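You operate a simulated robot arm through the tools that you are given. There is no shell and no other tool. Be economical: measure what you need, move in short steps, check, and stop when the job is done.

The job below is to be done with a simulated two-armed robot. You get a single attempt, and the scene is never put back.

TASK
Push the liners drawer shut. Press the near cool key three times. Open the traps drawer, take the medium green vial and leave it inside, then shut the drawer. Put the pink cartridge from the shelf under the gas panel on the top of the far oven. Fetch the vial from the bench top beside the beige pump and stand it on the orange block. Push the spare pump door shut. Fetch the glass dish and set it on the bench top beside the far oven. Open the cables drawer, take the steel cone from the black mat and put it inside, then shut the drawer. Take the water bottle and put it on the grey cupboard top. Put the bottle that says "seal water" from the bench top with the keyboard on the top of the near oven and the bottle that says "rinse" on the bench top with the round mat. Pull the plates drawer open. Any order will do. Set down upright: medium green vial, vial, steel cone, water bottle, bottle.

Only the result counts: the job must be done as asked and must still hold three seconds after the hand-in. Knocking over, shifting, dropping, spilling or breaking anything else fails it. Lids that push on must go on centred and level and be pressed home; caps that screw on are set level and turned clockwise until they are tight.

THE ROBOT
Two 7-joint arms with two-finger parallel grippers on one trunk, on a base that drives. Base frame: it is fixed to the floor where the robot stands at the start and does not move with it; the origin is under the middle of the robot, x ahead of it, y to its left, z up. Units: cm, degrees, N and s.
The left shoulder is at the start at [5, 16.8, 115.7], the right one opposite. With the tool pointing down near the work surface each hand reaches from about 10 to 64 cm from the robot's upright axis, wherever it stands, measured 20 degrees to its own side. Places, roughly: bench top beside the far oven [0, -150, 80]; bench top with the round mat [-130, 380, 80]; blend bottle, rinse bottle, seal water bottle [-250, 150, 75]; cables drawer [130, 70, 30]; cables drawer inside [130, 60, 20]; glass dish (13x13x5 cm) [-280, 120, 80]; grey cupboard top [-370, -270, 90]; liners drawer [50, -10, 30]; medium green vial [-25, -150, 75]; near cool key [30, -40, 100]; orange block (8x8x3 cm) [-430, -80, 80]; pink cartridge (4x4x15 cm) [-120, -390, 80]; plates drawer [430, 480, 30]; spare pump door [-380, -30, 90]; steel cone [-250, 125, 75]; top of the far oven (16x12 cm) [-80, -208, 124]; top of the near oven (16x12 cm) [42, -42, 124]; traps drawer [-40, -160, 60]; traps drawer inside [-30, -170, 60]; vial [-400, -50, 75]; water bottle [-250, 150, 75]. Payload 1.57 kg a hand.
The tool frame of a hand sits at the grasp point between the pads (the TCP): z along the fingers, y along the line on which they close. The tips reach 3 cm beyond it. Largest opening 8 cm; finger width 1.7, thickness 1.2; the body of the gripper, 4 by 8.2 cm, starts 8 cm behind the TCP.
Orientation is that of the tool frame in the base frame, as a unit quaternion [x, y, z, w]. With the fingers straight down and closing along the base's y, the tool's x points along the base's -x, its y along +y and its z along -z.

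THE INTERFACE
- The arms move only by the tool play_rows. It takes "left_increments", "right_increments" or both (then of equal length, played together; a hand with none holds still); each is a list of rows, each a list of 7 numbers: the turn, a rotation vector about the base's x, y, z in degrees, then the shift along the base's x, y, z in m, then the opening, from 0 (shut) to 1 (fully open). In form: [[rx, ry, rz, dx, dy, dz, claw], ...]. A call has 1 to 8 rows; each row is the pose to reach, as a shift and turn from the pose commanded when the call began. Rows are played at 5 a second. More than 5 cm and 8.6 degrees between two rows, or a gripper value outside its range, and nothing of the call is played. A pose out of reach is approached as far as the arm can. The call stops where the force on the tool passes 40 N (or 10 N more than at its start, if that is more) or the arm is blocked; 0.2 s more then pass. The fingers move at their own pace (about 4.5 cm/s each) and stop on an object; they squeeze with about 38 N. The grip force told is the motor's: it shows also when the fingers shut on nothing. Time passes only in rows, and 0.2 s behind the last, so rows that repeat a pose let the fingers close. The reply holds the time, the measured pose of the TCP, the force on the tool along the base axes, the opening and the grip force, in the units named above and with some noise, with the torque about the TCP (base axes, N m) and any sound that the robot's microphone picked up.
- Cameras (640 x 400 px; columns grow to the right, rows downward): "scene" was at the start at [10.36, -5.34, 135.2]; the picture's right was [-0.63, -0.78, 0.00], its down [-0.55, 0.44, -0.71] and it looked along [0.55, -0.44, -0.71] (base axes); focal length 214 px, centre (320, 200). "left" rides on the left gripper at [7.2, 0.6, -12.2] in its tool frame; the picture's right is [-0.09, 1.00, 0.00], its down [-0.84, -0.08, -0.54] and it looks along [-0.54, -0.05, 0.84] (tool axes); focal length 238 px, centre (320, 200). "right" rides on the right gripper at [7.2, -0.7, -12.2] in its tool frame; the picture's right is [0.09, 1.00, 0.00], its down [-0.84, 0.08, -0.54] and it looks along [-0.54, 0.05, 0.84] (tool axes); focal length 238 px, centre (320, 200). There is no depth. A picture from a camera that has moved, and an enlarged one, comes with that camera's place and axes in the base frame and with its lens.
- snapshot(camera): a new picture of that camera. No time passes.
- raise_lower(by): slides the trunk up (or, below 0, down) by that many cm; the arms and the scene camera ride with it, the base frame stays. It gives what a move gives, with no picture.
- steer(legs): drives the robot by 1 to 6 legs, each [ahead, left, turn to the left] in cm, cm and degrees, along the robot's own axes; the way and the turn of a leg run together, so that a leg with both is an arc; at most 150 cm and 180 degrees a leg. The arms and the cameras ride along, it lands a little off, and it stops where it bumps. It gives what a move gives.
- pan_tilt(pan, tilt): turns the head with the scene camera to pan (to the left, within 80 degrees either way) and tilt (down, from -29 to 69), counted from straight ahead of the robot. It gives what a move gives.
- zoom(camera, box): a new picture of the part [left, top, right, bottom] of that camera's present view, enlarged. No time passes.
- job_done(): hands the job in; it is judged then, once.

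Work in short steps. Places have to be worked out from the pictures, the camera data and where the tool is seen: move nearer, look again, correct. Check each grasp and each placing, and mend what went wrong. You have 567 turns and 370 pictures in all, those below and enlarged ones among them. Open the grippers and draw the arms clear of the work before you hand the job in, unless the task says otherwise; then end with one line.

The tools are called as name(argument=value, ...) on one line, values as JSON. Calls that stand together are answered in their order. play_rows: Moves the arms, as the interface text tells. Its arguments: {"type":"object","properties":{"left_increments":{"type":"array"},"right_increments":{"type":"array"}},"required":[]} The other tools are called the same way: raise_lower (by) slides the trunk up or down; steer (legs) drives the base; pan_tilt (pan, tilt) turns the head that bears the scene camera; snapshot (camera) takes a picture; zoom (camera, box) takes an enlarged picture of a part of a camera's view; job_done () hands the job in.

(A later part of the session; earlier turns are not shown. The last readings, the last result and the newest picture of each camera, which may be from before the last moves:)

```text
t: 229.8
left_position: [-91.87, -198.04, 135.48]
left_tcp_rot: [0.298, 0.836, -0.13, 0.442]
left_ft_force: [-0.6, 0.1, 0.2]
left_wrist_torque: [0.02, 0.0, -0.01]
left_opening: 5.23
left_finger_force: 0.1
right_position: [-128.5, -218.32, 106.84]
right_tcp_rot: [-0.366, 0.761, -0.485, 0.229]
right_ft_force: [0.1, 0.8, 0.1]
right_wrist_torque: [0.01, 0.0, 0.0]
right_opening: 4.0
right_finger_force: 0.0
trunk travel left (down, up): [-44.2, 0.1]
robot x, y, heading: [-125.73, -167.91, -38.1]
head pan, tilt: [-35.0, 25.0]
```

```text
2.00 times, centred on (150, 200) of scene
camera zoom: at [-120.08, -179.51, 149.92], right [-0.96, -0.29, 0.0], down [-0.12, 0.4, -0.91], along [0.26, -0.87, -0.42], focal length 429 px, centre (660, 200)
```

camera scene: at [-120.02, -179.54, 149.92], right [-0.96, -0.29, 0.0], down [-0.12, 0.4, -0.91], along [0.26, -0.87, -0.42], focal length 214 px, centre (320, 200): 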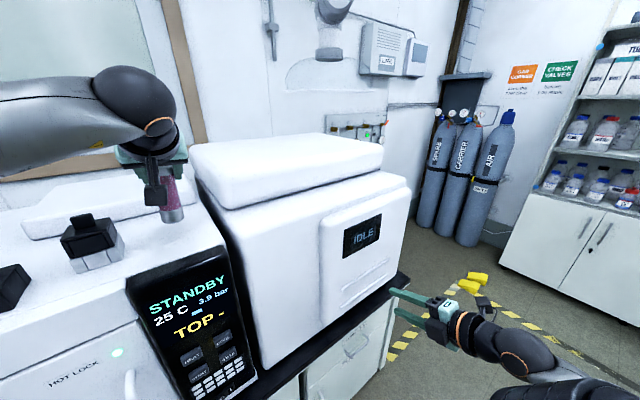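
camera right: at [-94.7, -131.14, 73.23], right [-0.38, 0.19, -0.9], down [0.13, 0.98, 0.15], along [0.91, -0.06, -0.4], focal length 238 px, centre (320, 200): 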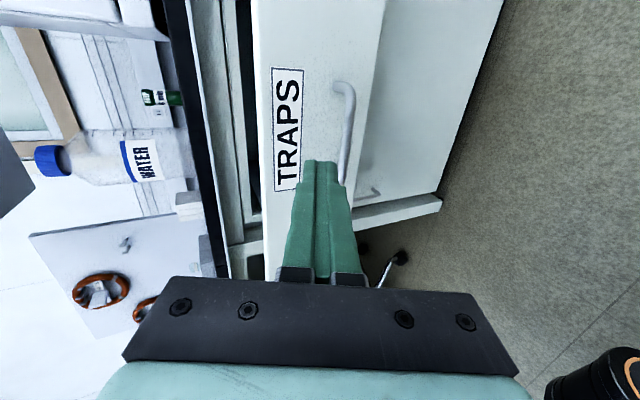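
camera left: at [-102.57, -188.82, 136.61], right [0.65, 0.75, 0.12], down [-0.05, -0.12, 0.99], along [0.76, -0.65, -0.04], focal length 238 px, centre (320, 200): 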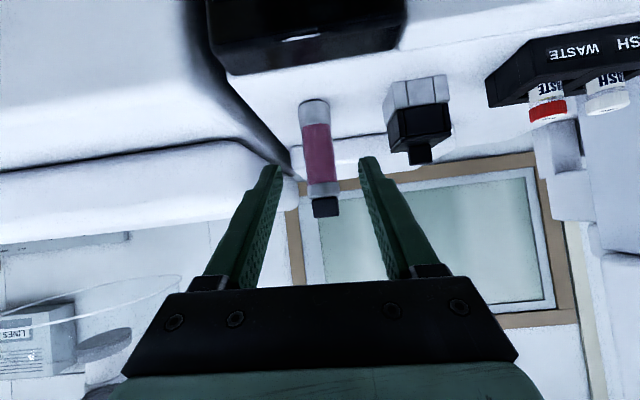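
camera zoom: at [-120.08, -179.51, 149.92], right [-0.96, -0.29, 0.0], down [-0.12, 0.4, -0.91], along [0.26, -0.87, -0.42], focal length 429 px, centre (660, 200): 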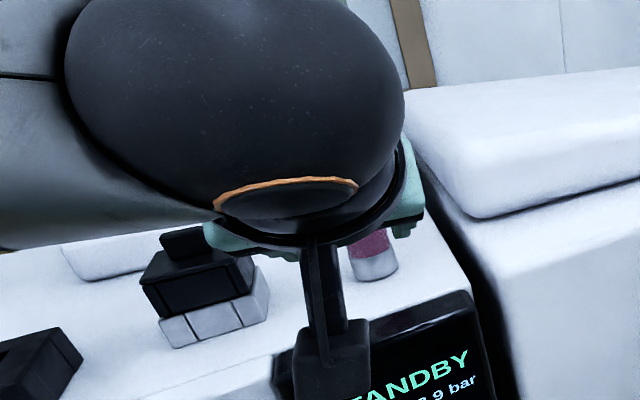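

The cartridge stands upright on the oven's top. I back away 45 cm, and restore both hands to pointing down.

steer(legs=[[-50, 0, 0]])

play_rows(left_increments=[[4.2, 5.3, 0, 0, 0, -0.02, 0.8], [8.4, 10.6, 0, 0, 0, -0.05, 1], [12.5, 15.9, 0, 0, 0, -0.08, 1], [16.7, 21.1, 0, 0, 0, -0.12, 1], [20.9, 26.4, 0, 0, 0, -0.16, 1], [25.1, 31.7, 0, 0, 0, -0.2, 1], [29.3, 37, 0, 0, 0, -0.24, 1], [32.5, 41.5, 0, 0, 0, -0.26, 1]], right_increments=[[5, 6.4, 0, 0, 0, 0.0, 0.8], [10, 12.7, 0, 0, 0, 0.0, 1], [15, 19.1, 0, 0, 0, 0.0, 1], [20.1, 25.5, 0, 0, 0, 0.0, 1], [25.2, 31.9, 0, 0, 0, 0, 1], [30.2, 38.2, 0, 0, 0, 0, 1], [35.2, 44.6, 0, 0, 0, 0, 1], [40.3, 51, 0, 0, 0, 0, 1]])

play_rows(right_increments=[[0, 0, -8.5, 0, 0, 0, 1], [0, 0, -17, 0, 0, 0.0, 1], [0, 0, -25.5, 0, 0, 0.0, 1], [0, 0, -34, 0, 0, 0.0, 1], [0, 0, -42.5, 0, 0, 0.0, 1], [0, 0, -51, 0, 0, 0.0, 1], [0, 0, -59.5, 0, 0, 0, 1], [0, 0, -68, 0, 0, 0, 1]])

play_rows(right_increments=[[0, 0, -8, 0, 0, 0, 1], [0, 0, -16, 0, 0, 0.0, 1], [0, 0, -22, 0, 0, 0.0, 1]])

raise_lower(by=-12)

```text
t: 232.7
left_position: [-130.86, -167.11, 135.34]
left_tcp_rot: [0.297, 0.836, -0.129, 0.442]
left_ft_force: [-0.2, -0.8, -0.2]
left_wrist_torque: [0.0, -0.01, 0.02]
left_opening: 5.2
left_finger_force: 0.0
right_position: [-167.63, -187.55, 106.9]
right_tcp_rot: [-0.366, 0.761, -0.484, 0.23]
right_ft_force: [-0.6, 0.4, -0.3]
right_wrist_torque: [0.01, 0.04, 0.01]
right_opening: 4.02
right_finger_force: 0.0
trunk travel left (down, up): [-44.2, 0.1]
robot x, y, heading: [-164.73, -137.26, -38.3]
head pan, tilt: [-35.0, 25.0]
```

```text
t: 234.5
left_position: [-130.69, -167.2, 109.51]
left_tcp_rot: [0.343, 0.939, 0.01, 0.021]
left_ft_force: [0.3, 0.3, 0.4]
left_wrist_torque: [0.03, -0.04, -0.03]
left_opening: 8.02
left_finger_force: 0.0
right_position: [-167.49, -187.66, 106.8]
right_tcp_rot: [-0.436, 0.9, 0.0, -0.005]
right_ft_force: [0.2, -0.2, -0.4]
right_wrist_torque: [0.0, 0.0, -0.01]
right_opening: 8.0
right_finger_force: 0.2
right hand out of reach, approached as far as the arm can: row 1, 2, 3
trunk travel left (down, up): [-44.2, 0.1]
robot x, y, heading: [-164.85, -137.16, -38.4]
head pan, tilt: [-35.0, 25.0]
```

```text
t: 236.3
left_position: [-130.65, -167.15, 109.45]
left_tcp_rot: [0.342, 0.94, 0.009, 0.022]
left_ft_force: [-0.5, 0.1, 0.2]
left_wrist_torque: [0.01, -0.02, -0.03]
left_opening: 7.98
left_finger_force: 0.0
right_position: [-167.48, -187.51, 106.78]
right_tcp_rot: [0.143, 0.99, 0.001, -0.005]
right_ft_force: [-0.3, 0.4, 0.7]
right_wrist_torque: [-0.01, 0.01, 0.01]
right_opening: 8.0
right_finger_force: 0.0
trunk travel left (down, up): [-44.2, 0.1]
robot x, y, heading: [-165.11, -137.2, -38.2]
head pan, tilt: [-35.0, 25.0]
```

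```text
t: 237.1
left_position: [-130.8, -167.17, 109.47]
left_tcp_rot: [0.341, 0.94, 0.01, 0.022]
left_ft_force: [-0.6, 0.1, -0.2]
left_wrist_torque: [0.02, 0.0, 0.01]
left_opening: 7.99
left_finger_force: 0.0
right_position: [-167.53, -187.61, 106.75]
right_tcp_rot: [0.329, 0.944, 0.003, -0.005]
right_ft_force: [0.4, -0.4, -1.1]
right_wrist_torque: [0.05, 0.0, 0.02]
right_opening: 8.01
right_finger_force: 0.0
trunk travel left (down, up): [-44.2, 0.1]
robot x, y, heading: [-164.78, -137.37, -38.1]
head pan, tilt: [-35.0, 25.0]
```

```text
t: 238.6
left_position: [-130.91, -167.18, 97.51]
left_tcp_rot: [0.341, 0.94, 0.009, 0.022]
left_ft_force: [0.1, -0.4, -0.4]
left_wrist_torque: [0.03, 0.0, 0.03]
left_opening: 7.99
left_finger_force: 0.2
right_position: [-167.59, -187.62, 94.88]
right_tcp_rot: [0.328, 0.945, 0.002, -0.005]
right_ft_force: [-1.1, 0.0, 0.1]
right_wrist_torque: [-0.01, -0.03, 0.0]
right_opening: 8.01
right_finger_force: 0.0
trunk travel left (down, up): [-32.2, 12.1]
robot x, y, heading: [-165.16, -137.15, -38.3]
head pan, tilt: [-35.0, 25.0]
```

Both hands point down. I turn around to face the opposite bench and drive 120 cm towards it.

steer(legs=[[0, 0, 179], [120, 0, 0]])

pan_tilt(pan=40, tilt=20)

snapshot(camera="scene")

pan_tilt(pan=-35, tilt=20)

snapshot(camera="scene")

```text
t: 252.0
left_position: [-287.81, -26.37, 97.47]
left_tcp_rot: [0.93, -0.367, -0.023, 0.008]
left_ft_force: [0.2, -0.5, -0.1]
left_wrist_torque: [-0.01, -0.02, 0.02]
left_opening: 8.0
left_finger_force: 0.1
right_position: [-249.95, -8.0, 94.71]
right_tcp_rot: [0.936, -0.353, 0.005, 0.002]
right_ft_force: [-0.4, 0.1, 0.4]
right_wrist_torque: [0.0, -0.02, -0.05]
right_opening: 7.99
right_finger_force: 0.1
trunk travel left (down, up): [-32.2, 12.1]
robot x, y, heading: [-255.7, -58.21, 138.6]
head pan, tilt: [-35.0, 25.0]
```

```text
t: 253.4
left_position: [-287.69, -26.31, 97.46]
left_tcp_rot: [0.93, -0.368, -0.021, 0.009]
left_ft_force: [0.4, -0.3, -0.3]
left_wrist_torque: [0.0, -0.02, -0.01]
left_opening: 7.99
left_finger_force: 0.1
right_position: [-249.94, -8.21, 94.69]
right_tcp_rot: [0.935, -0.353, 0.004, 0.002]
right_ft_force: [0.5, 0.0, -0.3]
right_wrist_torque: [-0.01, 0.0, 0.0]
right_opening: 8.0
right_finger_force: 0.0
trunk travel left (down, up): [-32.2, 12.1]
robot x, y, heading: [-255.45, -58.51, 138.7]
head pan, tilt: [40.0, 20.0]
```

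```text
264 pictures are left
camera scene: at [-267.62, -55.64, 138.72], right [0.02, 1.0, 0.0], down [0.34, -0.01, -0.94], along [-0.94, 0.02, -0.34], focal length 214 px, centre (320, 200)
```

scene: 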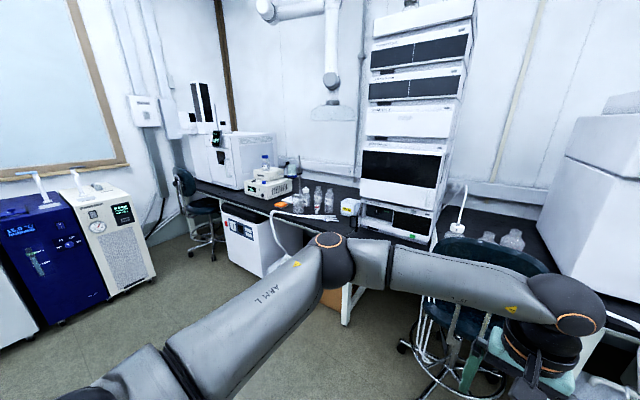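

```text
t: 254.9
left_position: [-287.69, -26.51, 97.57]
left_tcp_rot: [0.93, -0.368, -0.023, 0.009]
left_ft_force: [0.2, -0.3, -0.8]
left_wrist_torque: [0.0, -0.05, -0.02]
left_opening: 7.98
left_finger_force: 0.1
right_position: [-250.05, -8.08, 94.74]
right_tcp_rot: [0.935, -0.354, 0.004, 0.003]
right_ft_force: [0.5, 0.5, 0.3]
right_wrist_torque: [0.01, 0.0, -0.03]
right_opening: 8.02
right_finger_force: 0.2
trunk travel left (down, up): [-32.2, 12.1]
robot x, y, heading: [-255.41, -58.36, 138.6]
head pan, tilt: [-35.0, 20.0]
```

```text
263 pictures are left
camera scene: at [-260.51, -46.82, 138.72], right [0.97, 0.24, 0.0], down [0.08, -0.33, -0.94], along [-0.22, 0.91, -0.34], focal length 214 px, centre (320, 200)
```

scene: 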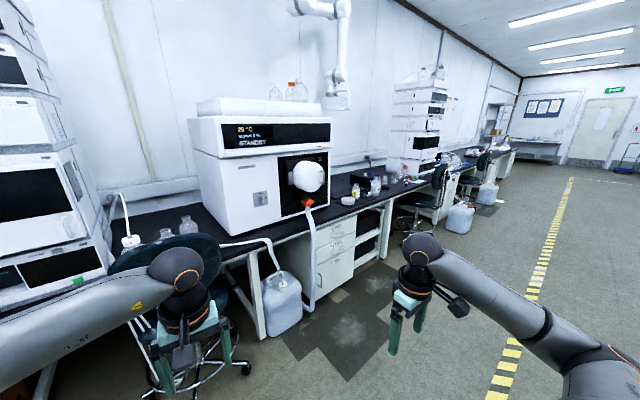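

I zoom on the pump area on the left and on the keyboard bench area.

pan_tilt(pan=40, tilt=20)

zoom(camera="scene", box=[230, 140, 470, 260])

```text
t: 256.4
left_position: [-287.64, -26.36, 97.48]
left_tcp_rot: [0.93, -0.368, -0.022, 0.009]
left_ft_force: [0.0, -0.2, -0.6]
left_wrist_torque: [0.0, 0.03, -0.01]
left_opening: 8.03
left_finger_force: 0.1
right_position: [-249.99, -7.94, 94.85]
right_tcp_rot: [0.935, -0.353, 0.005, 0.002]
right_ft_force: [0.2, -0.5, 0.6]
right_wrist_torque: [0.01, -0.01, 0.01]
right_opening: 7.98
right_finger_force: 0.1
trunk travel left (down, up): [-32.2, 12.1]
robot x, y, heading: [-255.36, -57.96, 138.7]
head pan, tilt: [40.0, 20.0]
```

```text
2.67 times, centred on (350, 200) of scene
camera zoom: at [-267.62, -55.64, 138.72], right [0.02, 1.0, 0.0], down [0.34, -0.01, -0.94], along [-0.94, 0.02, -0.34], focal length 572 px, centre (240, 200)
```

zoom: 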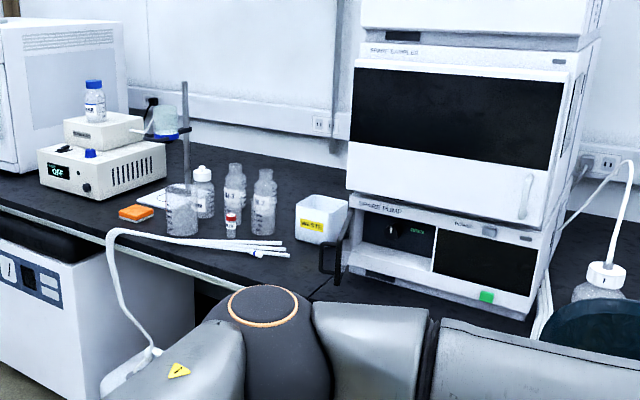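

I see SPARE PUMP with its door swung open, the red-capped vial and the orange block beside the beige pump. I drive left 105 cm and forward 40 for a closer look.

steer(legs=[[0, 0, 2.4], [0, 108, 0], [38, 0, 0]])

pan_tilt(pan=0, tilt=35)

snapshot(camera="scene")

```text
t: 268.6
left_position: [-386.92, -86.82, 97.43]
left_tcp_rot: [0.933, -0.359, -0.022, 0.009]
left_ft_force: [-0.8, -0.1, 0.0]
left_wrist_torque: [-0.01, -0.01, -0.01]
left_opening: 7.99
left_finger_force: 0.1
right_position: [-349.49, -67.62, 94.84]
right_tcp_rot: [0.939, -0.345, 0.005, 0.003]
right_ft_force: [-0.7, -0.4, -0.6]
right_wrist_torque: [-0.03, -0.02, 0.03]
right_opening: 7.99
right_finger_force: 0.0
trunk travel left (down, up): [-32.2, 12.1]
robot x, y, heading: [-353.61, -118.12, 139.9]
head pan, tilt: [40.0, 20.0]
```

```text
t: 269.7
left_position: [-387.0, -86.83, 97.5]
left_tcp_rot: [0.933, -0.359, -0.022, 0.009]
left_ft_force: [-0.2, 0.1, -0.2]
left_wrist_torque: [-0.01, -0.02, 0.02]
left_opening: 8.0
left_finger_force: 0.0
right_position: [-349.5, -67.81, 94.8]
right_tcp_rot: [0.939, -0.345, 0.005, 0.002]
right_ft_force: [0.8, 0.2, -0.4]
right_wrist_torque: [0.01, -0.01, 0.03]
right_opening: 7.99
right_finger_force: 0.0
trunk travel left (down, up): [-32.2, 12.1]
robot x, y, heading: [-353.67, -118.07, 139.6]
head pan, tilt: [0.0, 35.0]
```

```text
261 pictures are left
camera scene: at [-363.65, -110.0, 136.34], right [0.65, 0.76, 0.0], down [0.44, -0.37, -0.82], along [-0.63, 0.53, -0.57], focal length 214 px, centre (320, 200)
```

scene: 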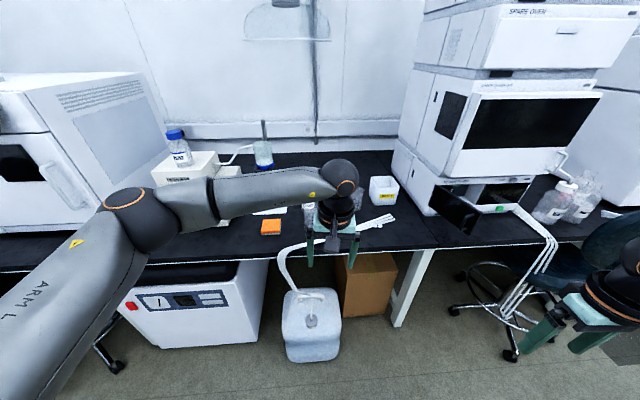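

The left hand hides the vial; I shift it left 18 cm.

play_rows(left_increments=[[0, 0, 0, -0.02, -0.03, 0, 1], [0, 0, 0, -0.045, -0.06, 0, 1], [0, 0, 0, -0.07, -0.09, 0, 1], [0, 0, 0, -0.09, -0.12, 0, 1], [0, 0, 0, -0.117, -0.15, 0, 1]])

zoom(camera="scene", box=[180, 130, 540, 340])

```text
t: 270.9
left_position: [-398.72, -101.88, 97.6]
left_tcp_rot: [0.933, -0.359, -0.023, 0.008]
left_ft_force: [1.2, -0.3, 0.0]
left_wrist_torque: [0.0, -0.04, 0.02]
left_opening: 7.98
left_finger_force: 0.1
right_position: [-349.6, -67.77, 94.75]
right_tcp_rot: [0.939, -0.344, 0.005, 0.002]
right_ft_force: [0.5, -1.2, 0.4]
right_wrist_torque: [-0.01, -0.03, -0.02]
right_opening: 7.99
right_finger_force: 0.1
trunk travel left (down, up): [-32.2, 12.1]
robot x, y, heading: [-353.67, -118.14, 139.9]
head pan, tilt: [0.0, 35.0]
```

```text
1.78 times, centred on (360, 235) of scene
camera zoom: at [-363.68, -110.05, 136.34], right [0.65, 0.76, 0.0], down [0.44, -0.37, -0.82], along [-0.62, 0.53, -0.57], focal length 381 px, centre (249, 138)
```

zoom: 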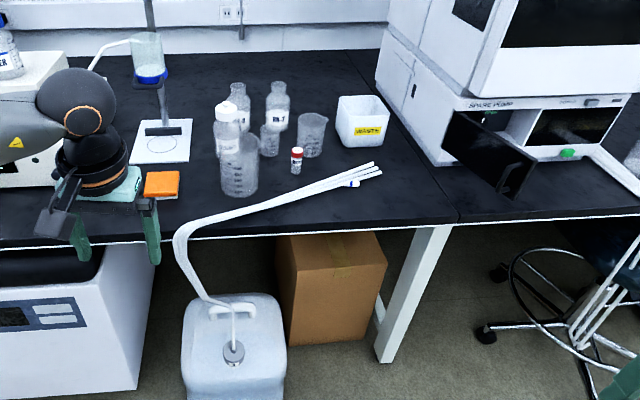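

The vial is near [-413.3, -53], with beakers close behind it. A canister below limits my base, so I drive 20 cm forward, and bring the right hand over with a 25° tilt.

steer(legs=[[20, 0, 1]])

snapshot(camera="scene")

```text
t: 272.5
left_position: [-414.33, -89.99, 97.5]
left_tcp_rot: [0.937, -0.35, -0.022, 0.01]
left_ft_force: [-0.7, 1.1, -0.3]
left_wrist_torque: [0.01, -0.01, -0.01]
left_opening: 8.03
left_finger_force: 0.2
right_position: [-365.64, -54.92, 94.82]
right_tcp_rot: [0.942, -0.336, 0.004, 0.003]
right_ft_force: [-0.7, 1.0, 0.4]
right_wrist_torque: [-0.03, -0.01, 0.0]
right_opening: 8.01
right_finger_force: 0.1
trunk travel left (down, up): [-32.2, 12.1]
robot x, y, heading: [-369.15, -105.2, 140.8]
head pan, tilt: [0.0, 35.0]
```

```text
259 pictures are left
camera scene: at [-379.13, -97.43, 136.33], right [0.63, 0.77, 0.0], down [0.44, -0.36, -0.82], along [-0.63, 0.52, -0.57], focal length 214 px, centre (320, 200)
```

scene: 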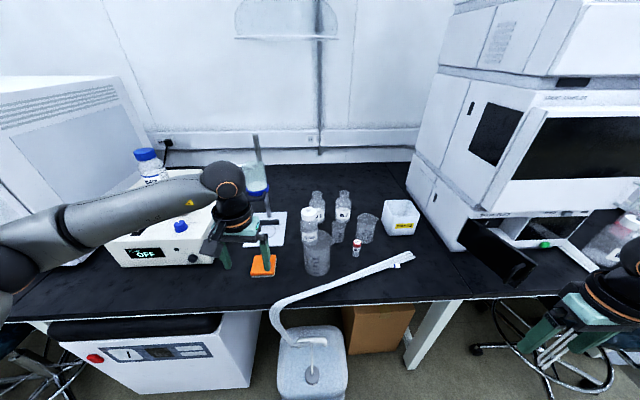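

I swing the right hand over to just in front of and above the vial.

play_rows(right_increments=[[2, 2.4, 0, -0.048, 0, 0, 0.45], [4, 4.8, 0, -0.096, 0, 0, 0.45], [6, 7.2, 0, -0.144, 0, 0, 0.45], [8, 9.6, 0, -0.192, 0, 0, 0.45], [10, 12, 0, -0.24, 0, 0, 0.45], [12, 14.5, 0, -0.288, 0, 0, 0.45], [14, 17, 0, -0.336, 0, 0, 0.45], [15.8, 19.4, 0, -0.384, -0.005, 0, 0.45]])

play_rows(right_increments=[[0, 0, 0, -0.035, -0.006, -0.01, 0.45], [0, 0, 0, -0.048, -0.01, -0.03, 0.45], [0, 0, 0, -0.048, -0.01, -0.04, 0.45]])

snapshot(camera="right")

snapshot(camera="scene")

```text
t: 274.3
left_position: [-414.28, -90.09, 97.45]
left_tcp_rot: [0.937, -0.35, -0.021, 0.008]
left_ft_force: [0.1, -0.4, -0.2]
left_wrist_torque: [0.01, -0.05, -0.01]
left_opening: 8.0
left_finger_force: 0.0
right_position: [-403.98, -55.53, 94.73]
right_tcp_rot: [0.921, -0.328, -0.199, -0.071]
right_ft_force: [-1.1, 0.4, -0.5]
right_wrist_torque: [0.01, 0.0, 0.03]
right_opening: 3.6
right_finger_force: 0.0
trunk travel left (down, up): [-32.2, 12.1]
robot x, y, heading: [-369.31, -104.82, 140.6]
head pan, tilt: [0.0, 35.0]
```

```text
t: 275.1
left_position: [-414.2, -89.85, 97.51]
left_tcp_rot: [0.937, -0.349, -0.022, 0.008]
left_ft_force: [-0.3, 0.2, -0.5]
left_wrist_torque: [0.0, -0.01, -0.03]
left_opening: 7.98
left_finger_force: 0.0
right_position: [-408.81, -56.56, 90.88]
right_tcp_rot: [0.92, -0.329, -0.199, -0.07]
right_ft_force: [0.0, -0.4, 0.2]
right_wrist_torque: [0.01, -0.01, -0.03]
right_opening: 3.59
right_finger_force: 0.0
trunk travel left (down, up): [-32.2, 12.1]
robot x, y, heading: [-369.34, -105.29, 140.7]
head pan, tilt: [0.0, 35.0]
```

```text
258 pictures are left
camera right: at [-399.51, -63.54, 98.81], right [-0.56, -0.82, -0.04], down [-0.46, 0.28, 0.84], along [-0.68, 0.49, -0.54], focal length 238 px, centre (320, 200)
```

right: 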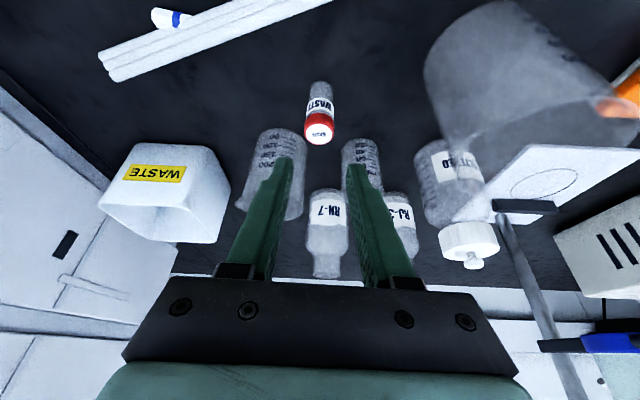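

```text
257 pictures are left
camera scene: at [-379.07, -97.47, 136.34], right [0.63, 0.77, 0.0], down [0.44, -0.36, -0.82], along [-0.63, 0.52, -0.57], focal length 214 px, centre (320, 200)
```

scene: 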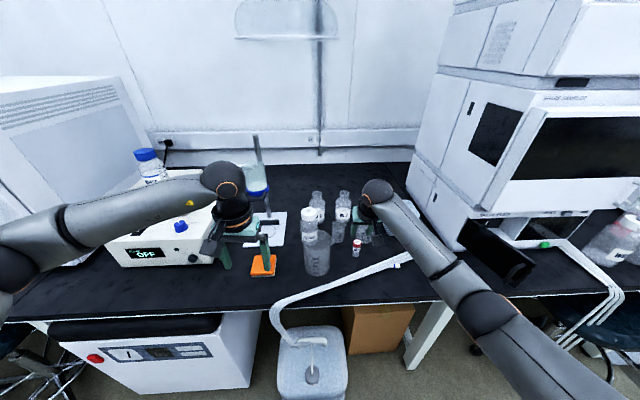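

The vial's foot is at [-411.5, -54.4]. I descend onto it.

play_rows(right_increments=[[0, 0, 0, 0.0, 0.0, -0.03, 0.45], [0, 0, 0, -0.008, 0.006, -0.06, 0.45], [0, 0, 0, -0.018, 0.014, -0.09, 0.45], [0, 0, 0, -0.027, 0.022, -0.115, 0.45], [0, 0, 0, -0.027, 0.022, -0.115, 0.45]])

snapshot(camera="right")

```text
t: 276.3
left_position: [-414.29, -89.96, 97.45]
left_tcp_rot: [0.937, -0.35, -0.021, 0.009]
left_ft_force: [-0.2, -1.2, 0.0]
left_wrist_torque: [-0.03, -0.01, -0.02]
left_opening: 7.98
left_finger_force: 0.1
right_position: [-411.47, -54.34, 79.28]
right_tcp_rot: [0.921, -0.327, -0.199, -0.07]
right_ft_force: [0.0, -0.1, 0.1]
right_wrist_torque: [0.01, 0.07, 0.02]
right_opening: 3.61
right_finger_force: 0.1
trunk travel left (down, up): [-32.2, 12.1]
robot x, y, heading: [-369.13, -105.45, 141.0]
head pan, tilt: [0.0, 35.0]
```

```text
256 pictures are left
camera right: at [-402.17, -61.3, 87.24], right [-0.56, -0.83, -0.04], down [-0.46, 0.28, 0.84], along [-0.68, 0.49, -0.54], focal length 238 px, centre (320, 200)
```

right: 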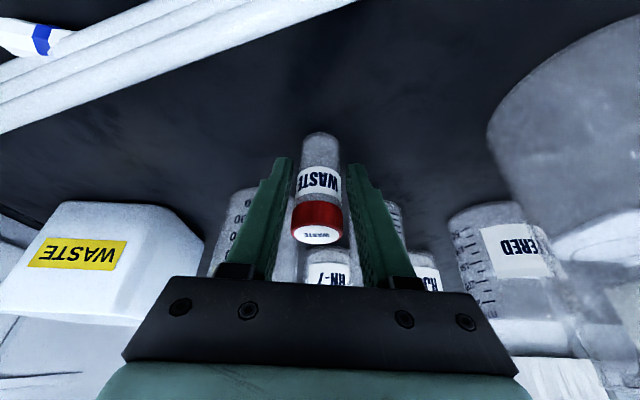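

The vial is between the fingers. I close and lift 12 cm straight up.

play_rows(right_increments=[[0, 0, 0, 0, 0, 0, 0], [0, 0, 0, 0, 0, 0, 0], [0, 0, 0, 0, 0, 0, 0], [0, 0, 0, 0, 0, 0.03, 0], [0, 0, 0, 0.005, -0.004, 0.07, 0], [0, 0, 0, 0.01, -0.008, 0.11, 0], [0, 0, 0, 0.015, -0.012, 0.15, 0]])

snapshot(camera="right")

```text
t: 277.9
left_position: [-414.26, -90.0, 97.5]
left_tcp_rot: [0.937, -0.349, -0.023, 0.009]
left_ft_force: [0.1, 0.0, 0.6]
left_wrist_torque: [0.02, 0.0, -0.01]
left_opening: 8.0
left_finger_force: 0.0
right_position: [-409.85, -55.36, 94.44]
right_tcp_rot: [0.921, -0.328, -0.2, -0.07]
right_ft_force: [0.5, -0.7, 0.2]
right_wrist_torque: [0.02, -0.03, -0.01]
right_opening: 2.53
right_finger_force: 36.8
trunk travel left (down, up): [-32.2, 12.1]
robot x, y, heading: [-369.28, -105.26, 140.6]
head pan, tilt: [0.0, 35.0]
```

```text
255 pictures are left
camera right: at [-400.63, -62.45, 102.45], right [-0.56, -0.82, -0.04], down [-0.47, 0.28, 0.84], along [-0.68, 0.49, -0.54], focal length 238 px, centre (320, 200)
```

right: 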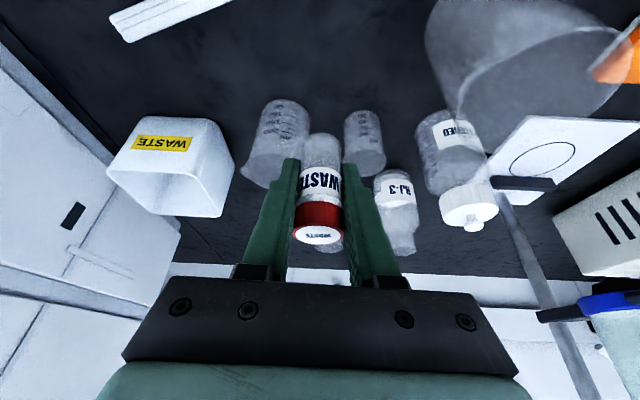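

Held at 2.5 cm. I raise it more, withdraw the left hand, then shift the base left 18 cm to face the orange block.

play_rows(left_increments=[[0, 0, 0, 0.03, -0.025, 0.01, 1], [0, 0, 0, 0.06, -0.05, 0.02, 1], [0, 0, 0, 0.09, -0.075, 0.03, 1], [0, 0, 0, 0.12, -0.1, 0.04, 1], [0, 0, 0, 0.13, -0.13, 0.05, 1]], right_increments=[[0, 0, 0, 0.0, 0.0, 0.03, 0], [0, 0, 0, 0.01, -0.01, 0.06, 0], [0, 0, 0, 0.02, -0.018, 0.09, 0], [0, 0, 0, 0.03, -0.024, 0.1, 0], [0, 0, 0, 0.04, -0.032, 0.1, 0]])

steer(legs=[[0, 18, 0]])

snapshot(camera="scene")

snapshot(camera="right")

```text
t: 279.1
left_position: [-401.19, -103.09, 102.42]
left_tcp_rot: [0.936, -0.35, -0.023, 0.009]
left_ft_force: [0.3, -0.8, -0.2]
left_wrist_torque: [-0.01, -0.03, 0.04]
left_opening: 7.99
left_finger_force: 0.0
right_position: [-406.16, -58.74, 104.25]
right_tcp_rot: [0.92, -0.329, -0.2, -0.07]
right_ft_force: [-0.3, -0.3, -0.3]
right_wrist_torque: [0.01, 0.03, 0.01]
right_opening: 2.54
right_finger_force: 36.9
trunk travel left (down, up): [-32.2, 12.1]
robot x, y, heading: [-369.19, -105.1, 140.6]
head pan, tilt: [0.0, 35.0]
```

```text
t: 281.3
left_position: [-412.74, -117.31, 102.46]
left_tcp_rot: [0.937, -0.349, -0.022, 0.01]
left_ft_force: [0.4, 0.0, 0.7]
left_wrist_torque: [0.0, 0.0, 0.0]
left_opening: 8.0
left_finger_force: 0.1
right_position: [-417.59, -72.82, 104.23]
right_tcp_rot: [0.921, -0.328, -0.199, -0.071]
right_ft_force: [0.3, -0.2, 0.1]
right_wrist_torque: [-0.01, 0.03, 0.0]
right_opening: 2.54
right_finger_force: 36.9
trunk travel left (down, up): [-32.2, 12.1]
robot x, y, heading: [-380.65, -119.86, 140.8]
head pan, tilt: [0.0, 35.0]
```

```text
254 pictures are left
camera scene: at [-390.59, -111.61, 136.34], right [0.63, 0.78, 0.0], down [0.45, -0.36, -0.82], along [-0.64, 0.52, -0.57], focal length 214 px, centre (320, 200)
```

scene: 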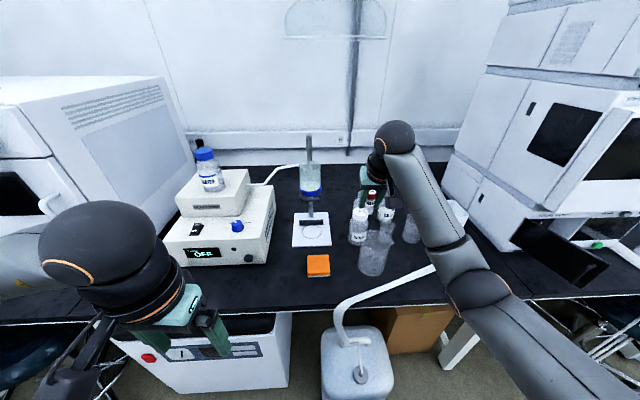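

```text
253 pictures are left
camera right: at [-408.31, -79.84, 112.31], right [-0.56, -0.83, -0.04], down [-0.47, 0.28, 0.84], along [-0.68, 0.49, -0.54], focal length 238 px, centre (320, 200)
```

right: 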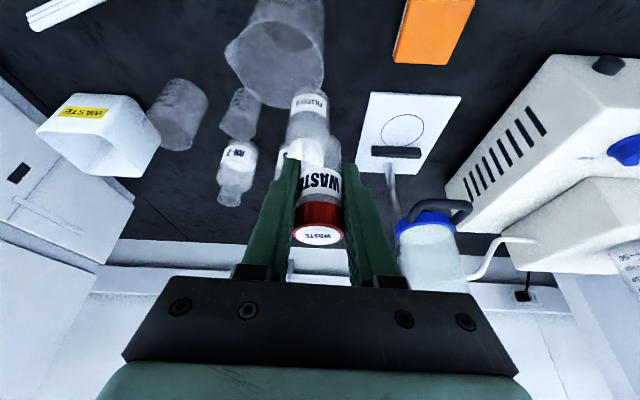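

Block centre at [-426.2, -83.2]. I move the vial above it and lower to just above contact.

play_rows(right_increments=[[0, 0, 0, -0.03, -0.036, 0, 0], [0, 0, 0, -0.06, -0.072, 0, 0], [0, 0, 0, -0.086, -0.104, 0, 0], [0, 0, 0, -0.086, -0.104, -0.04, 0], [0, 0, 0, -0.086, -0.104, -0.08, 0], [0, 0, 0, -0.086, -0.104, -0.12, 0], [0, 0, 0, -0.086, -0.104, -0.16, 0], [0, 0, 0, -0.086, -0.104, -0.195, 0]])

snapshot(camera="right")

zoom(camera="scene", box=[240, 180, 400, 300])

```text
t: 283.1
left_position: [-412.66, -117.3, 102.48]
left_tcp_rot: [0.937, -0.349, -0.022, 0.01]
left_ft_force: [-0.5, 0.1, -0.1]
left_wrist_torque: [0.02, 0.03, 0.01]
left_opening: 7.98
left_finger_force: 0.1
right_position: [-426.16, -83.33, 84.72]
right_tcp_rot: [0.921, -0.328, -0.2, -0.07]
right_ft_force: [-0.3, -0.3, -0.2]
right_wrist_torque: [0.01, -0.02, -0.01]
right_opening: 2.55
right_finger_force: 37.7
trunk travel left (down, up): [-32.2, 12.1]
robot x, y, heading: [-380.77, -119.8, 141.1]
head pan, tilt: [0.0, 35.0]
```

```text
252 pictures are left
camera right: at [-416.82, -90.27, 92.65], right [-0.56, -0.83, -0.04], down [-0.46, 0.28, 0.84], along [-0.68, 0.49, -0.54], focal length 238 px, centre (320, 200)
```

right: 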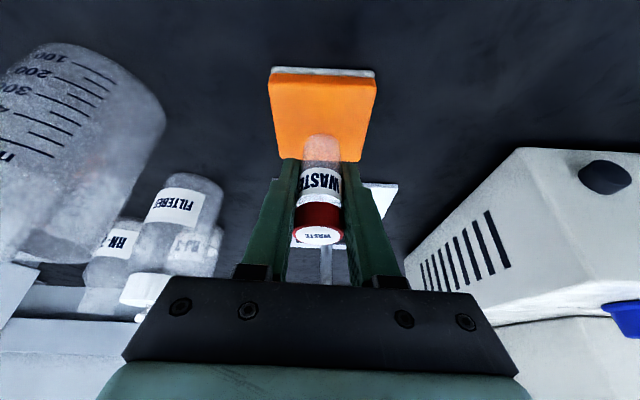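

```text
3.33 times, centred on (320, 240) of scene
camera zoom: at [-390.58, -111.59, 136.34], right [0.63, 0.78, 0.0], down [0.45, -0.36, -0.82], along [-0.64, 0.52, -0.57], focal length 715 px, centre (320, 67)
```

zoom: 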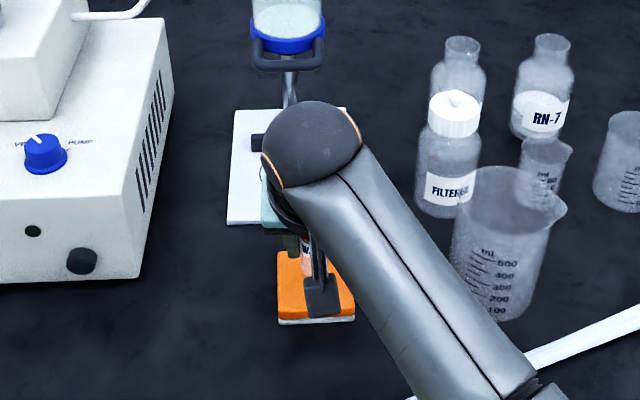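

Centred above the block. I ease down in small rows to contact.

play_rows(right_increments=[[0, 0, 0, 0, 0, -0.008, 0], [0, 0, 0, 0, 0, -0.015, 0], [0, 0, 0, 0, 0, -0.02, 0], [0, 0, 0, 0, 0, -0.023, 0]])

```text
t: 284.1
left_position: [-412.66, -117.26, 102.42]
left_tcp_rot: [0.937, -0.349, -0.023, 0.01]
left_ft_force: [0.2, 0.0, 0.7]
left_wrist_torque: [0.02, 0.02, 0.02]
left_opening: 8.0
left_finger_force: 0.1
right_position: [-426.16, -82.96, 82.65]
right_tcp_rot: [0.92, -0.328, -0.202, -0.073]
right_ft_force: [-1.1, 0.4, 0.0]
right_wrist_torque: [-0.02, 0.03, 0.0]
right_opening: 2.55
right_finger_force: 36.5
trunk travel left (down, up): [-32.2, 12.1]
robot x, y, heading: [-380.28, -119.22, 140.6]
head pan, tilt: [0.0, 35.0]
```

play_rows(right_increments=[[0, 0, 0, 0, 0, -0.003, 0], [0, 0, 0, 0, 0, -0.005, 0]])

snapshot(camera="right")

```text
t: 284.7
left_position: [-412.66, -117.22, 102.36]
left_tcp_rot: [0.937, -0.349, -0.022, 0.01]
left_ft_force: [-0.1, 0.4, 0.0]
left_wrist_torque: [0.03, -0.04, 0.02]
left_opening: 8.03
left_finger_force: 0.1
right_position: [-426.4, -82.56, 82.51]
right_tcp_rot: [0.919, -0.328, -0.204, -0.075]
right_ft_force: [-0.6, 0.5, -0.4]
right_wrist_torque: [-0.04, 0.03, -0.05]
right_opening: 2.55
right_finger_force: 37.3
trunk travel left (down, up): [-32.2, 12.1]
robot x, y, heading: [-380.46, -119.54, 140.8]
head pan, tilt: [0.0, 35.0]
```

```text
250 pictures are left
camera right: at [-417.04, -89.75, 90.41], right [-0.57, -0.82, -0.04], down [-0.46, 0.27, 0.85], along [-0.69, 0.5, -0.53], focal length 238 px, centre (320, 200)
```

right: 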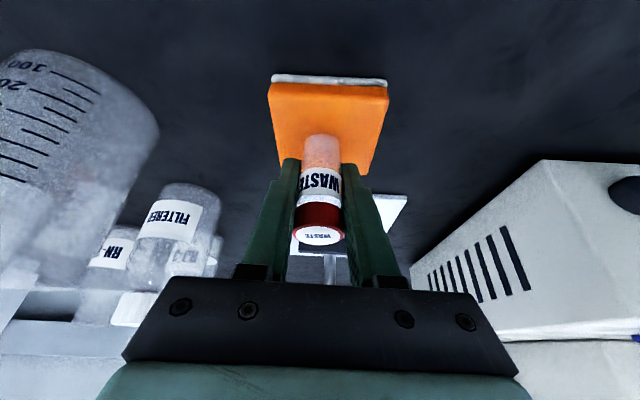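

The hand drifts slightly while force reads zero, so the elbow may be touching something. I look.

snapshot(camera="scene")

zoom(camera="scene", box=[300, 200, 560, 400])

```text
249 pictures are left
camera scene: at [-390.57, -111.59, 136.34], right [0.63, 0.78, 0.0], down [0.45, -0.36, -0.82], along [-0.64, 0.52, -0.57], focal length 214 px, centre (320, 200)
```

scene: 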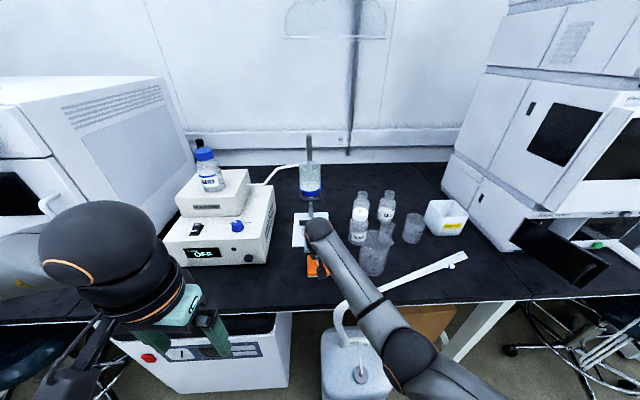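

```text
2.00 times, centred on (430, 300) of scene
camera zoom: at [-390.57, -111.59, 136.34], right [0.63, 0.78, 0.0], down [0.45, -0.36, -0.82], along [-0.64, 0.52, -0.57], focal length 429 px, centre (100, 0)
```

zoom: 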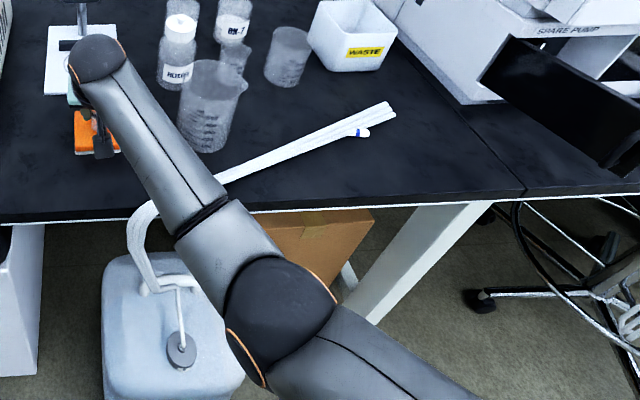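

The forearm rides against the tubing arch at the bench edge. I lift back up, raise the trunk, and bring the base further left so the forearm stays clear.

play_rows(right_increments=[[0, 0, 0, 0, 0, 0.02, 0], [0, 0, 0, 0, 0, 0.05, 0], [0, 0, 0, 0, 0, 0.09, 0], [0, 0, 0, 0, 0, 0.13, 0]])

snapshot(camera="scene")

```text
t: 285.7
left_position: [-412.71, -117.3, 102.34]
left_tcp_rot: [0.937, -0.349, -0.024, 0.009]
left_ft_force: [0.0, 0.7, 0.6]
left_wrist_torque: [0.05, -0.01, -0.01]
left_opening: 7.99
left_finger_force: 0.0
right_position: [-426.06, -83.23, 95.11]
right_tcp_rot: [0.921, -0.327, -0.199, -0.07]
right_ft_force: [-0.2, -0.1, -0.3]
right_wrist_torque: [0.03, -0.01, -0.01]
right_opening: 2.55
right_finger_force: 37.1
trunk travel left (down, up): [-32.2, 12.1]
robot x, y, heading: [-380.66, -119.36, 140.5]
head pan, tilt: [0.0, 35.0]
```

```text
247 pictures are left
camera scene: at [-390.56, -111.61, 136.34], right [0.63, 0.78, 0.0], down [0.45, -0.36, -0.82], along [-0.64, 0.52, -0.57], focal length 214 px, centre (320, 200)
```

scene: 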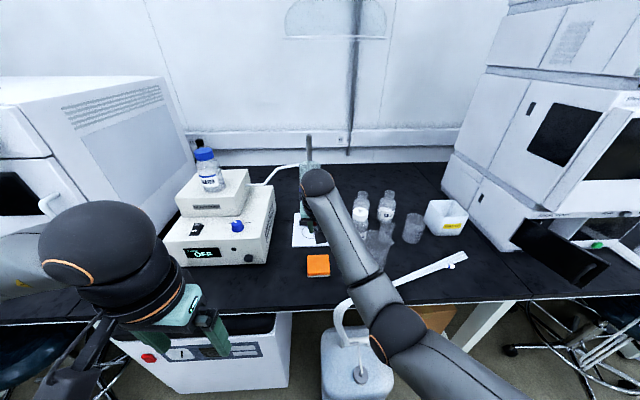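

raise_lower(by=11)

steer(legs=[[0, 15, 0]])

play_rows(right_increments=[[0, 0, 0, 0.03, 0.038, 0, 0], [0, 0, 0, 0.06, 0.076, 0, 0], [0, 0, 0, 0.094, 0.117, 0, 0], [0, 0, 0, 0.094, 0.117, -0.04, 0], [0, 0, 0, 0.094, 0.117, -0.08, 0], [0, 0, 0, 0.094, 0.117, -0.12, 0], [0, 0, 0, 0.094, 0.117, -0.16, 0], [0, 0, 0, 0.094, 0.117, -0.2, 0]])

snapshot(camera="scene")

snapshot(camera="right")

```text
t: 287.1
left_position: [-412.78, -117.2, 113.35]
left_tcp_rot: [0.937, -0.349, -0.022, 0.009]
left_ft_force: [-0.3, -0.1, 0.1]
left_wrist_torque: [0.01, 0.01, 0.01]
left_opening: 8.01
left_finger_force: 0.1
right_position: [-426.3, -83.18, 105.94]
right_tcp_rot: [0.921, -0.327, -0.2, -0.07]
right_ft_force: [-1.1, -0.5, 0.5]
right_wrist_torque: [0.01, 0.01, -0.02]
right_opening: 2.53
right_finger_force: 36.8
trunk travel left (down, up): [-43.2, 1.1]
robot x, y, heading: [-380.78, -120.06, 141.0]
head pan, tilt: [0.0, 35.0]
```

```text
t: 289.1
left_position: [-422.03, -128.96, 113.39]
left_tcp_rot: [0.937, -0.348, -0.023, 0.009]
left_ft_force: [-0.2, 1.0, 0.0]
left_wrist_torque: [0.04, -0.01, 0.01]
left_opening: 7.99
left_finger_force: 0.0
right_position: [-435.66, -94.74, 106.26]
right_tcp_rot: [0.921, -0.327, -0.199, -0.071]
right_ft_force: [0.0, -0.1, -0.4]
right_wrist_torque: [0.02, -0.01, -0.03]
right_opening: 2.54
right_finger_force: 36.5
trunk travel left (down, up): [-43.2, 1.1]
robot x, y, heading: [-390.07, -131.18, 141.1]
head pan, tilt: [0.0, 35.0]
```

```text
refused: row 3 steps farther than a row can; nothing moved
```

```text
246 pictures are left
camera scene: at [-400.02, -123.22, 147.34], right [0.63, 0.78, 0.0], down [0.45, -0.36, -0.82], along [-0.64, 0.52, -0.57], focal length 214 px, centre (320, 200)
```

scene: 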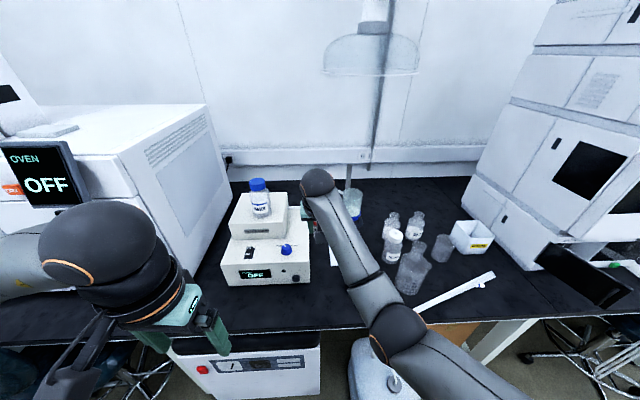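

```text
245 pictures are left
camera right: at [-426.34, -101.8, 114.07], right [-0.56, -0.83, -0.04], down [-0.47, 0.28, 0.84], along [-0.68, 0.49, -0.54], focal length 238 px, centre (320, 200)
```

right: 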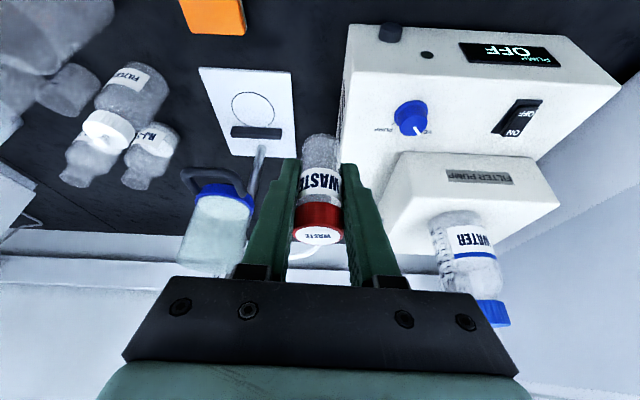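

I redo that with smaller steps: right by 15 cm, then down.

play_rows(right_increments=[[0, 0, 0, 0.024, 0.029, 0, 0], [0, 0, 0, 0.048, 0.058, 0, 0], [0, 0, 0, 0.072, 0.087, 0, 0], [0, 0, 0, 0.094, 0.116, 0, 0], [0, 0, 0, 0.094, 0.116, -0.04, 0], [0, 0, 0, 0.094, 0.116, -0.08, 0], [0, 0, 0, 0.094, 0.116, -0.12, 0], [0, 0, 0, 0.094, 0.116, -0.16, 0]])

snapshot(camera="scene")

snapshot(camera="right")

```text
t: 290.9
left_position: [-422.05, -128.86, 113.37]
left_tcp_rot: [0.936, -0.35, -0.022, 0.009]
left_ft_force: [0.1, -0.3, 1.0]
left_wrist_torque: [-0.01, -0.03, -0.01]
left_opening: 8.02
left_finger_force: 0.1
right_position: [-426.12, -82.45, 90.3]
right_tcp_rot: [0.92, -0.329, -0.202, -0.074]
right_ft_force: [-0.5, 0.0, -0.2]
right_wrist_torque: [0.0, 0.02, -0.01]
right_opening: 2.55
right_finger_force: 37.0
trunk travel left (down, up): [-43.2, 1.1]
robot x, y, heading: [-390.13, -131.01, 141.1]
head pan, tilt: [0.0, 35.0]
```

```text
244 pictures are left
camera scene: at [-400.0, -123.17, 147.34], right [0.63, 0.78, 0.0], down [0.45, -0.36, -0.82], along [-0.64, 0.52, -0.57], focal length 214 px, centre (320, 200)
```

scene: 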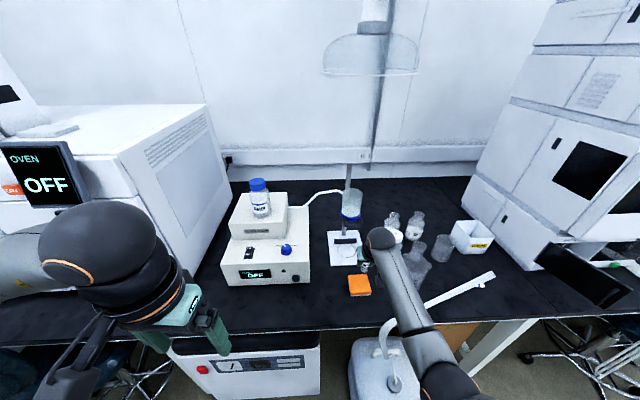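

```text
243 pictures are left
camera right: at [-416.85, -89.66, 98.17], right [-0.57, -0.82, -0.04], down [-0.46, 0.28, 0.84], along [-0.68, 0.5, -0.54], focal length 238 px, centre (320, 200)
```

right: 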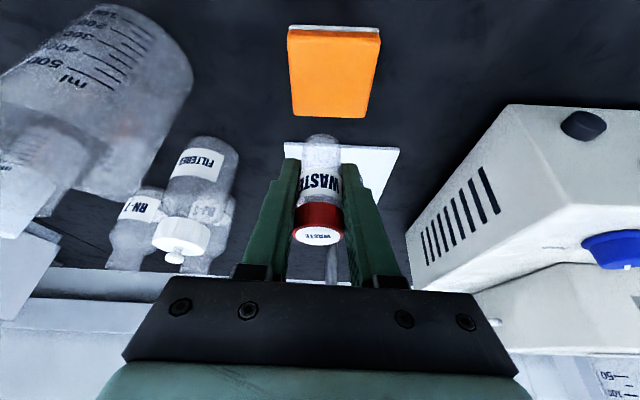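

Forearm still crosses the tubing arch (near u −328). I lift again, and move the base 20 cm further left so that the forearm comes in from the left of the arch.

play_rows(right_increments=[[0, 0, 0, 0, 0, 0.04, 0], [0, 0, 0, 0, 0, 0.08, 0], [0, 0, 0, 0, 0, 0.12, 0], [0, 0, 0, 0, 0, 0.15, 0]])

steer(legs=[[0, 20, 0]])

play_rows(right_increments=[[0, 0, 0, 0.024, 0.029, 0, 0], [0, 0, 0, 0.048, 0.058, 0, 0], [0, 0, 0, 0.072, 0.087, 0, 0], [0, 0, 0, 0.096, 0.116, 0, 0], [0, 0, 0, 0.12, 0.145, 0, 0], [0, 0, 0, 0.124, 0.153, 0, 0]])

snapshot(camera="scene")

```text
t: 291.9
left_position: [-422.06, -128.91, 113.34]
left_tcp_rot: [0.936, -0.35, -0.023, 0.008]
left_ft_force: [0.0, 0.2, 0.2]
left_wrist_torque: [-0.02, 0.03, -0.01]
left_opening: 8.01
left_finger_force: 0.1
right_position: [-426.36, -83.19, 105.04]
right_tcp_rot: [0.921, -0.327, -0.2, -0.068]
right_ft_force: [0.1, 0.1, -0.1]
right_wrist_torque: [-0.04, -0.01, -0.01]
right_opening: 2.55
right_finger_force: 37.1
trunk travel left (down, up): [-43.2, 1.1]
robot x, y, heading: [-390.25, -131.05, 141.0]
head pan, tilt: [0.0, 35.0]
```

```text
t: 294.3
left_position: [-434.69, -144.19, 113.48]
left_tcp_rot: [0.937, -0.349, -0.022, 0.009]
left_ft_force: [-0.6, 0.0, -0.2]
left_wrist_torque: [0.01, 0.01, -0.01]
left_opening: 8.03
left_finger_force: 0.2
right_position: [-438.78, -98.61, 105.1]
right_tcp_rot: [0.921, -0.327, -0.199, -0.07]
right_ft_force: [0.3, -0.4, -0.1]
right_wrist_torque: [0.0, -0.01, 0.01]
right_opening: 2.59
right_finger_force: 36.9
trunk travel left (down, up): [-43.2, 1.1]
robot x, y, heading: [-402.46, -146.37, 141.0]
head pan, tilt: [0.0, 35.0]
```

```text
t: 295.7
left_position: [-434.68, -144.33, 113.36]
left_tcp_rot: [0.937, -0.35, -0.023, 0.009]
left_ft_force: [-0.6, 0.6, 0.3]
left_wrist_torque: [-0.01, 0.0, -0.04]
left_opening: 7.99
left_finger_force: 0.0
right_position: [-426.3, -83.28, 105.05]
right_tcp_rot: [0.921, -0.328, -0.198, -0.071]
right_ft_force: [0.5, 0.3, -0.8]
right_wrist_torque: [0.03, 0.0, -0.01]
right_opening: 2.55
right_finger_force: 36.6
trunk travel left (down, up): [-43.2, 1.1]
robot x, y, heading: [-402.63, -146.42, 140.8]
head pan, tilt: [0.0, 35.0]
```

```text
242 pictures are left
camera scene: at [-412.55, -138.63, 147.34], right [0.63, 0.78, 0.0], down [0.45, -0.36, -0.82], along [-0.64, 0.52, -0.57], focal length 214 px, centre (320, 200)
```

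scene: 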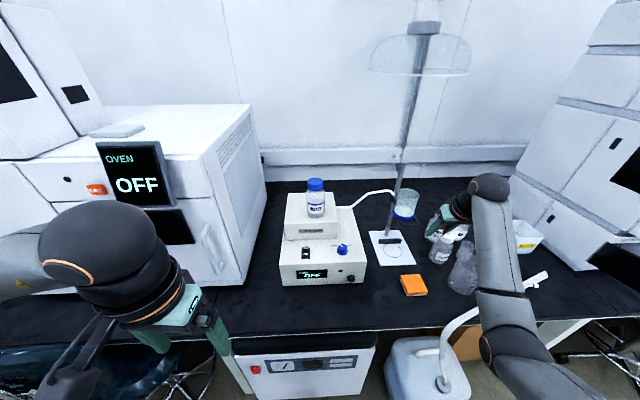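

I lower from this new stance and watch for drift.

play_rows(right_increments=[[0, 0, 0, 0, 0, -0.04, 0], [0, 0, 0, 0, 0, -0.08, 0], [0, 0, 0, 0, 0, -0.12, 0], [0, 0, 0, 0, 0, -0.15, 0], [0, 0, 0, 0, 0, -0.18, 0], [0, 0, 0, 0, 0, -0.2, 0]])

snapshot(camera="scene")

snapshot(camera="right")

```text
t: 297.1
left_position: [-434.6, -144.33, 113.4]
left_tcp_rot: [0.937, -0.349, -0.023, 0.01]
left_ft_force: [0.6, 0.2, -0.5]
left_wrist_torque: [0.02, 0.02, -0.01]
left_opening: 8.01
left_finger_force: 0.0
right_position: [-426.34, -83.35, 84.98]
right_tcp_rot: [0.921, -0.327, -0.199, -0.07]
right_ft_force: [-1.3, 0.2, -0.2]
right_wrist_torque: [0.03, -0.03, 0.01]
right_opening: 2.57
right_finger_force: 37.2
trunk travel left (down, up): [-43.2, 1.1]
robot x, y, heading: [-402.37, -146.28, 140.8]
head pan, tilt: [0.0, 35.0]
```

```text
241 pictures are left
camera scene: at [-412.54, -138.61, 147.34], right [0.63, 0.78, 0.0], down [0.45, -0.36, -0.82], along [-0.64, 0.52, -0.57], focal length 214 px, centre (320, 200)
```

scene: 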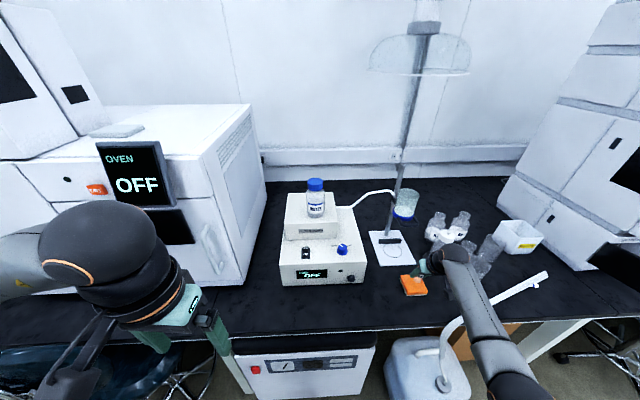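

```text
240 pictures are left
camera right: at [-416.94, -90.35, 92.91], right [-0.56, -0.83, -0.04], down [-0.47, 0.28, 0.84], along [-0.68, 0.49, -0.54], focal length 238 px, centre (320, 200)
```

right: 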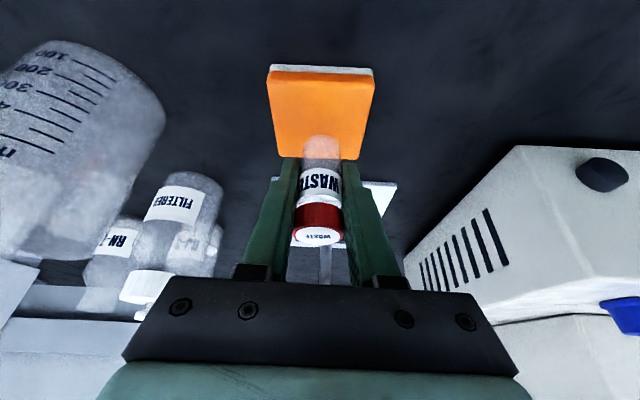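

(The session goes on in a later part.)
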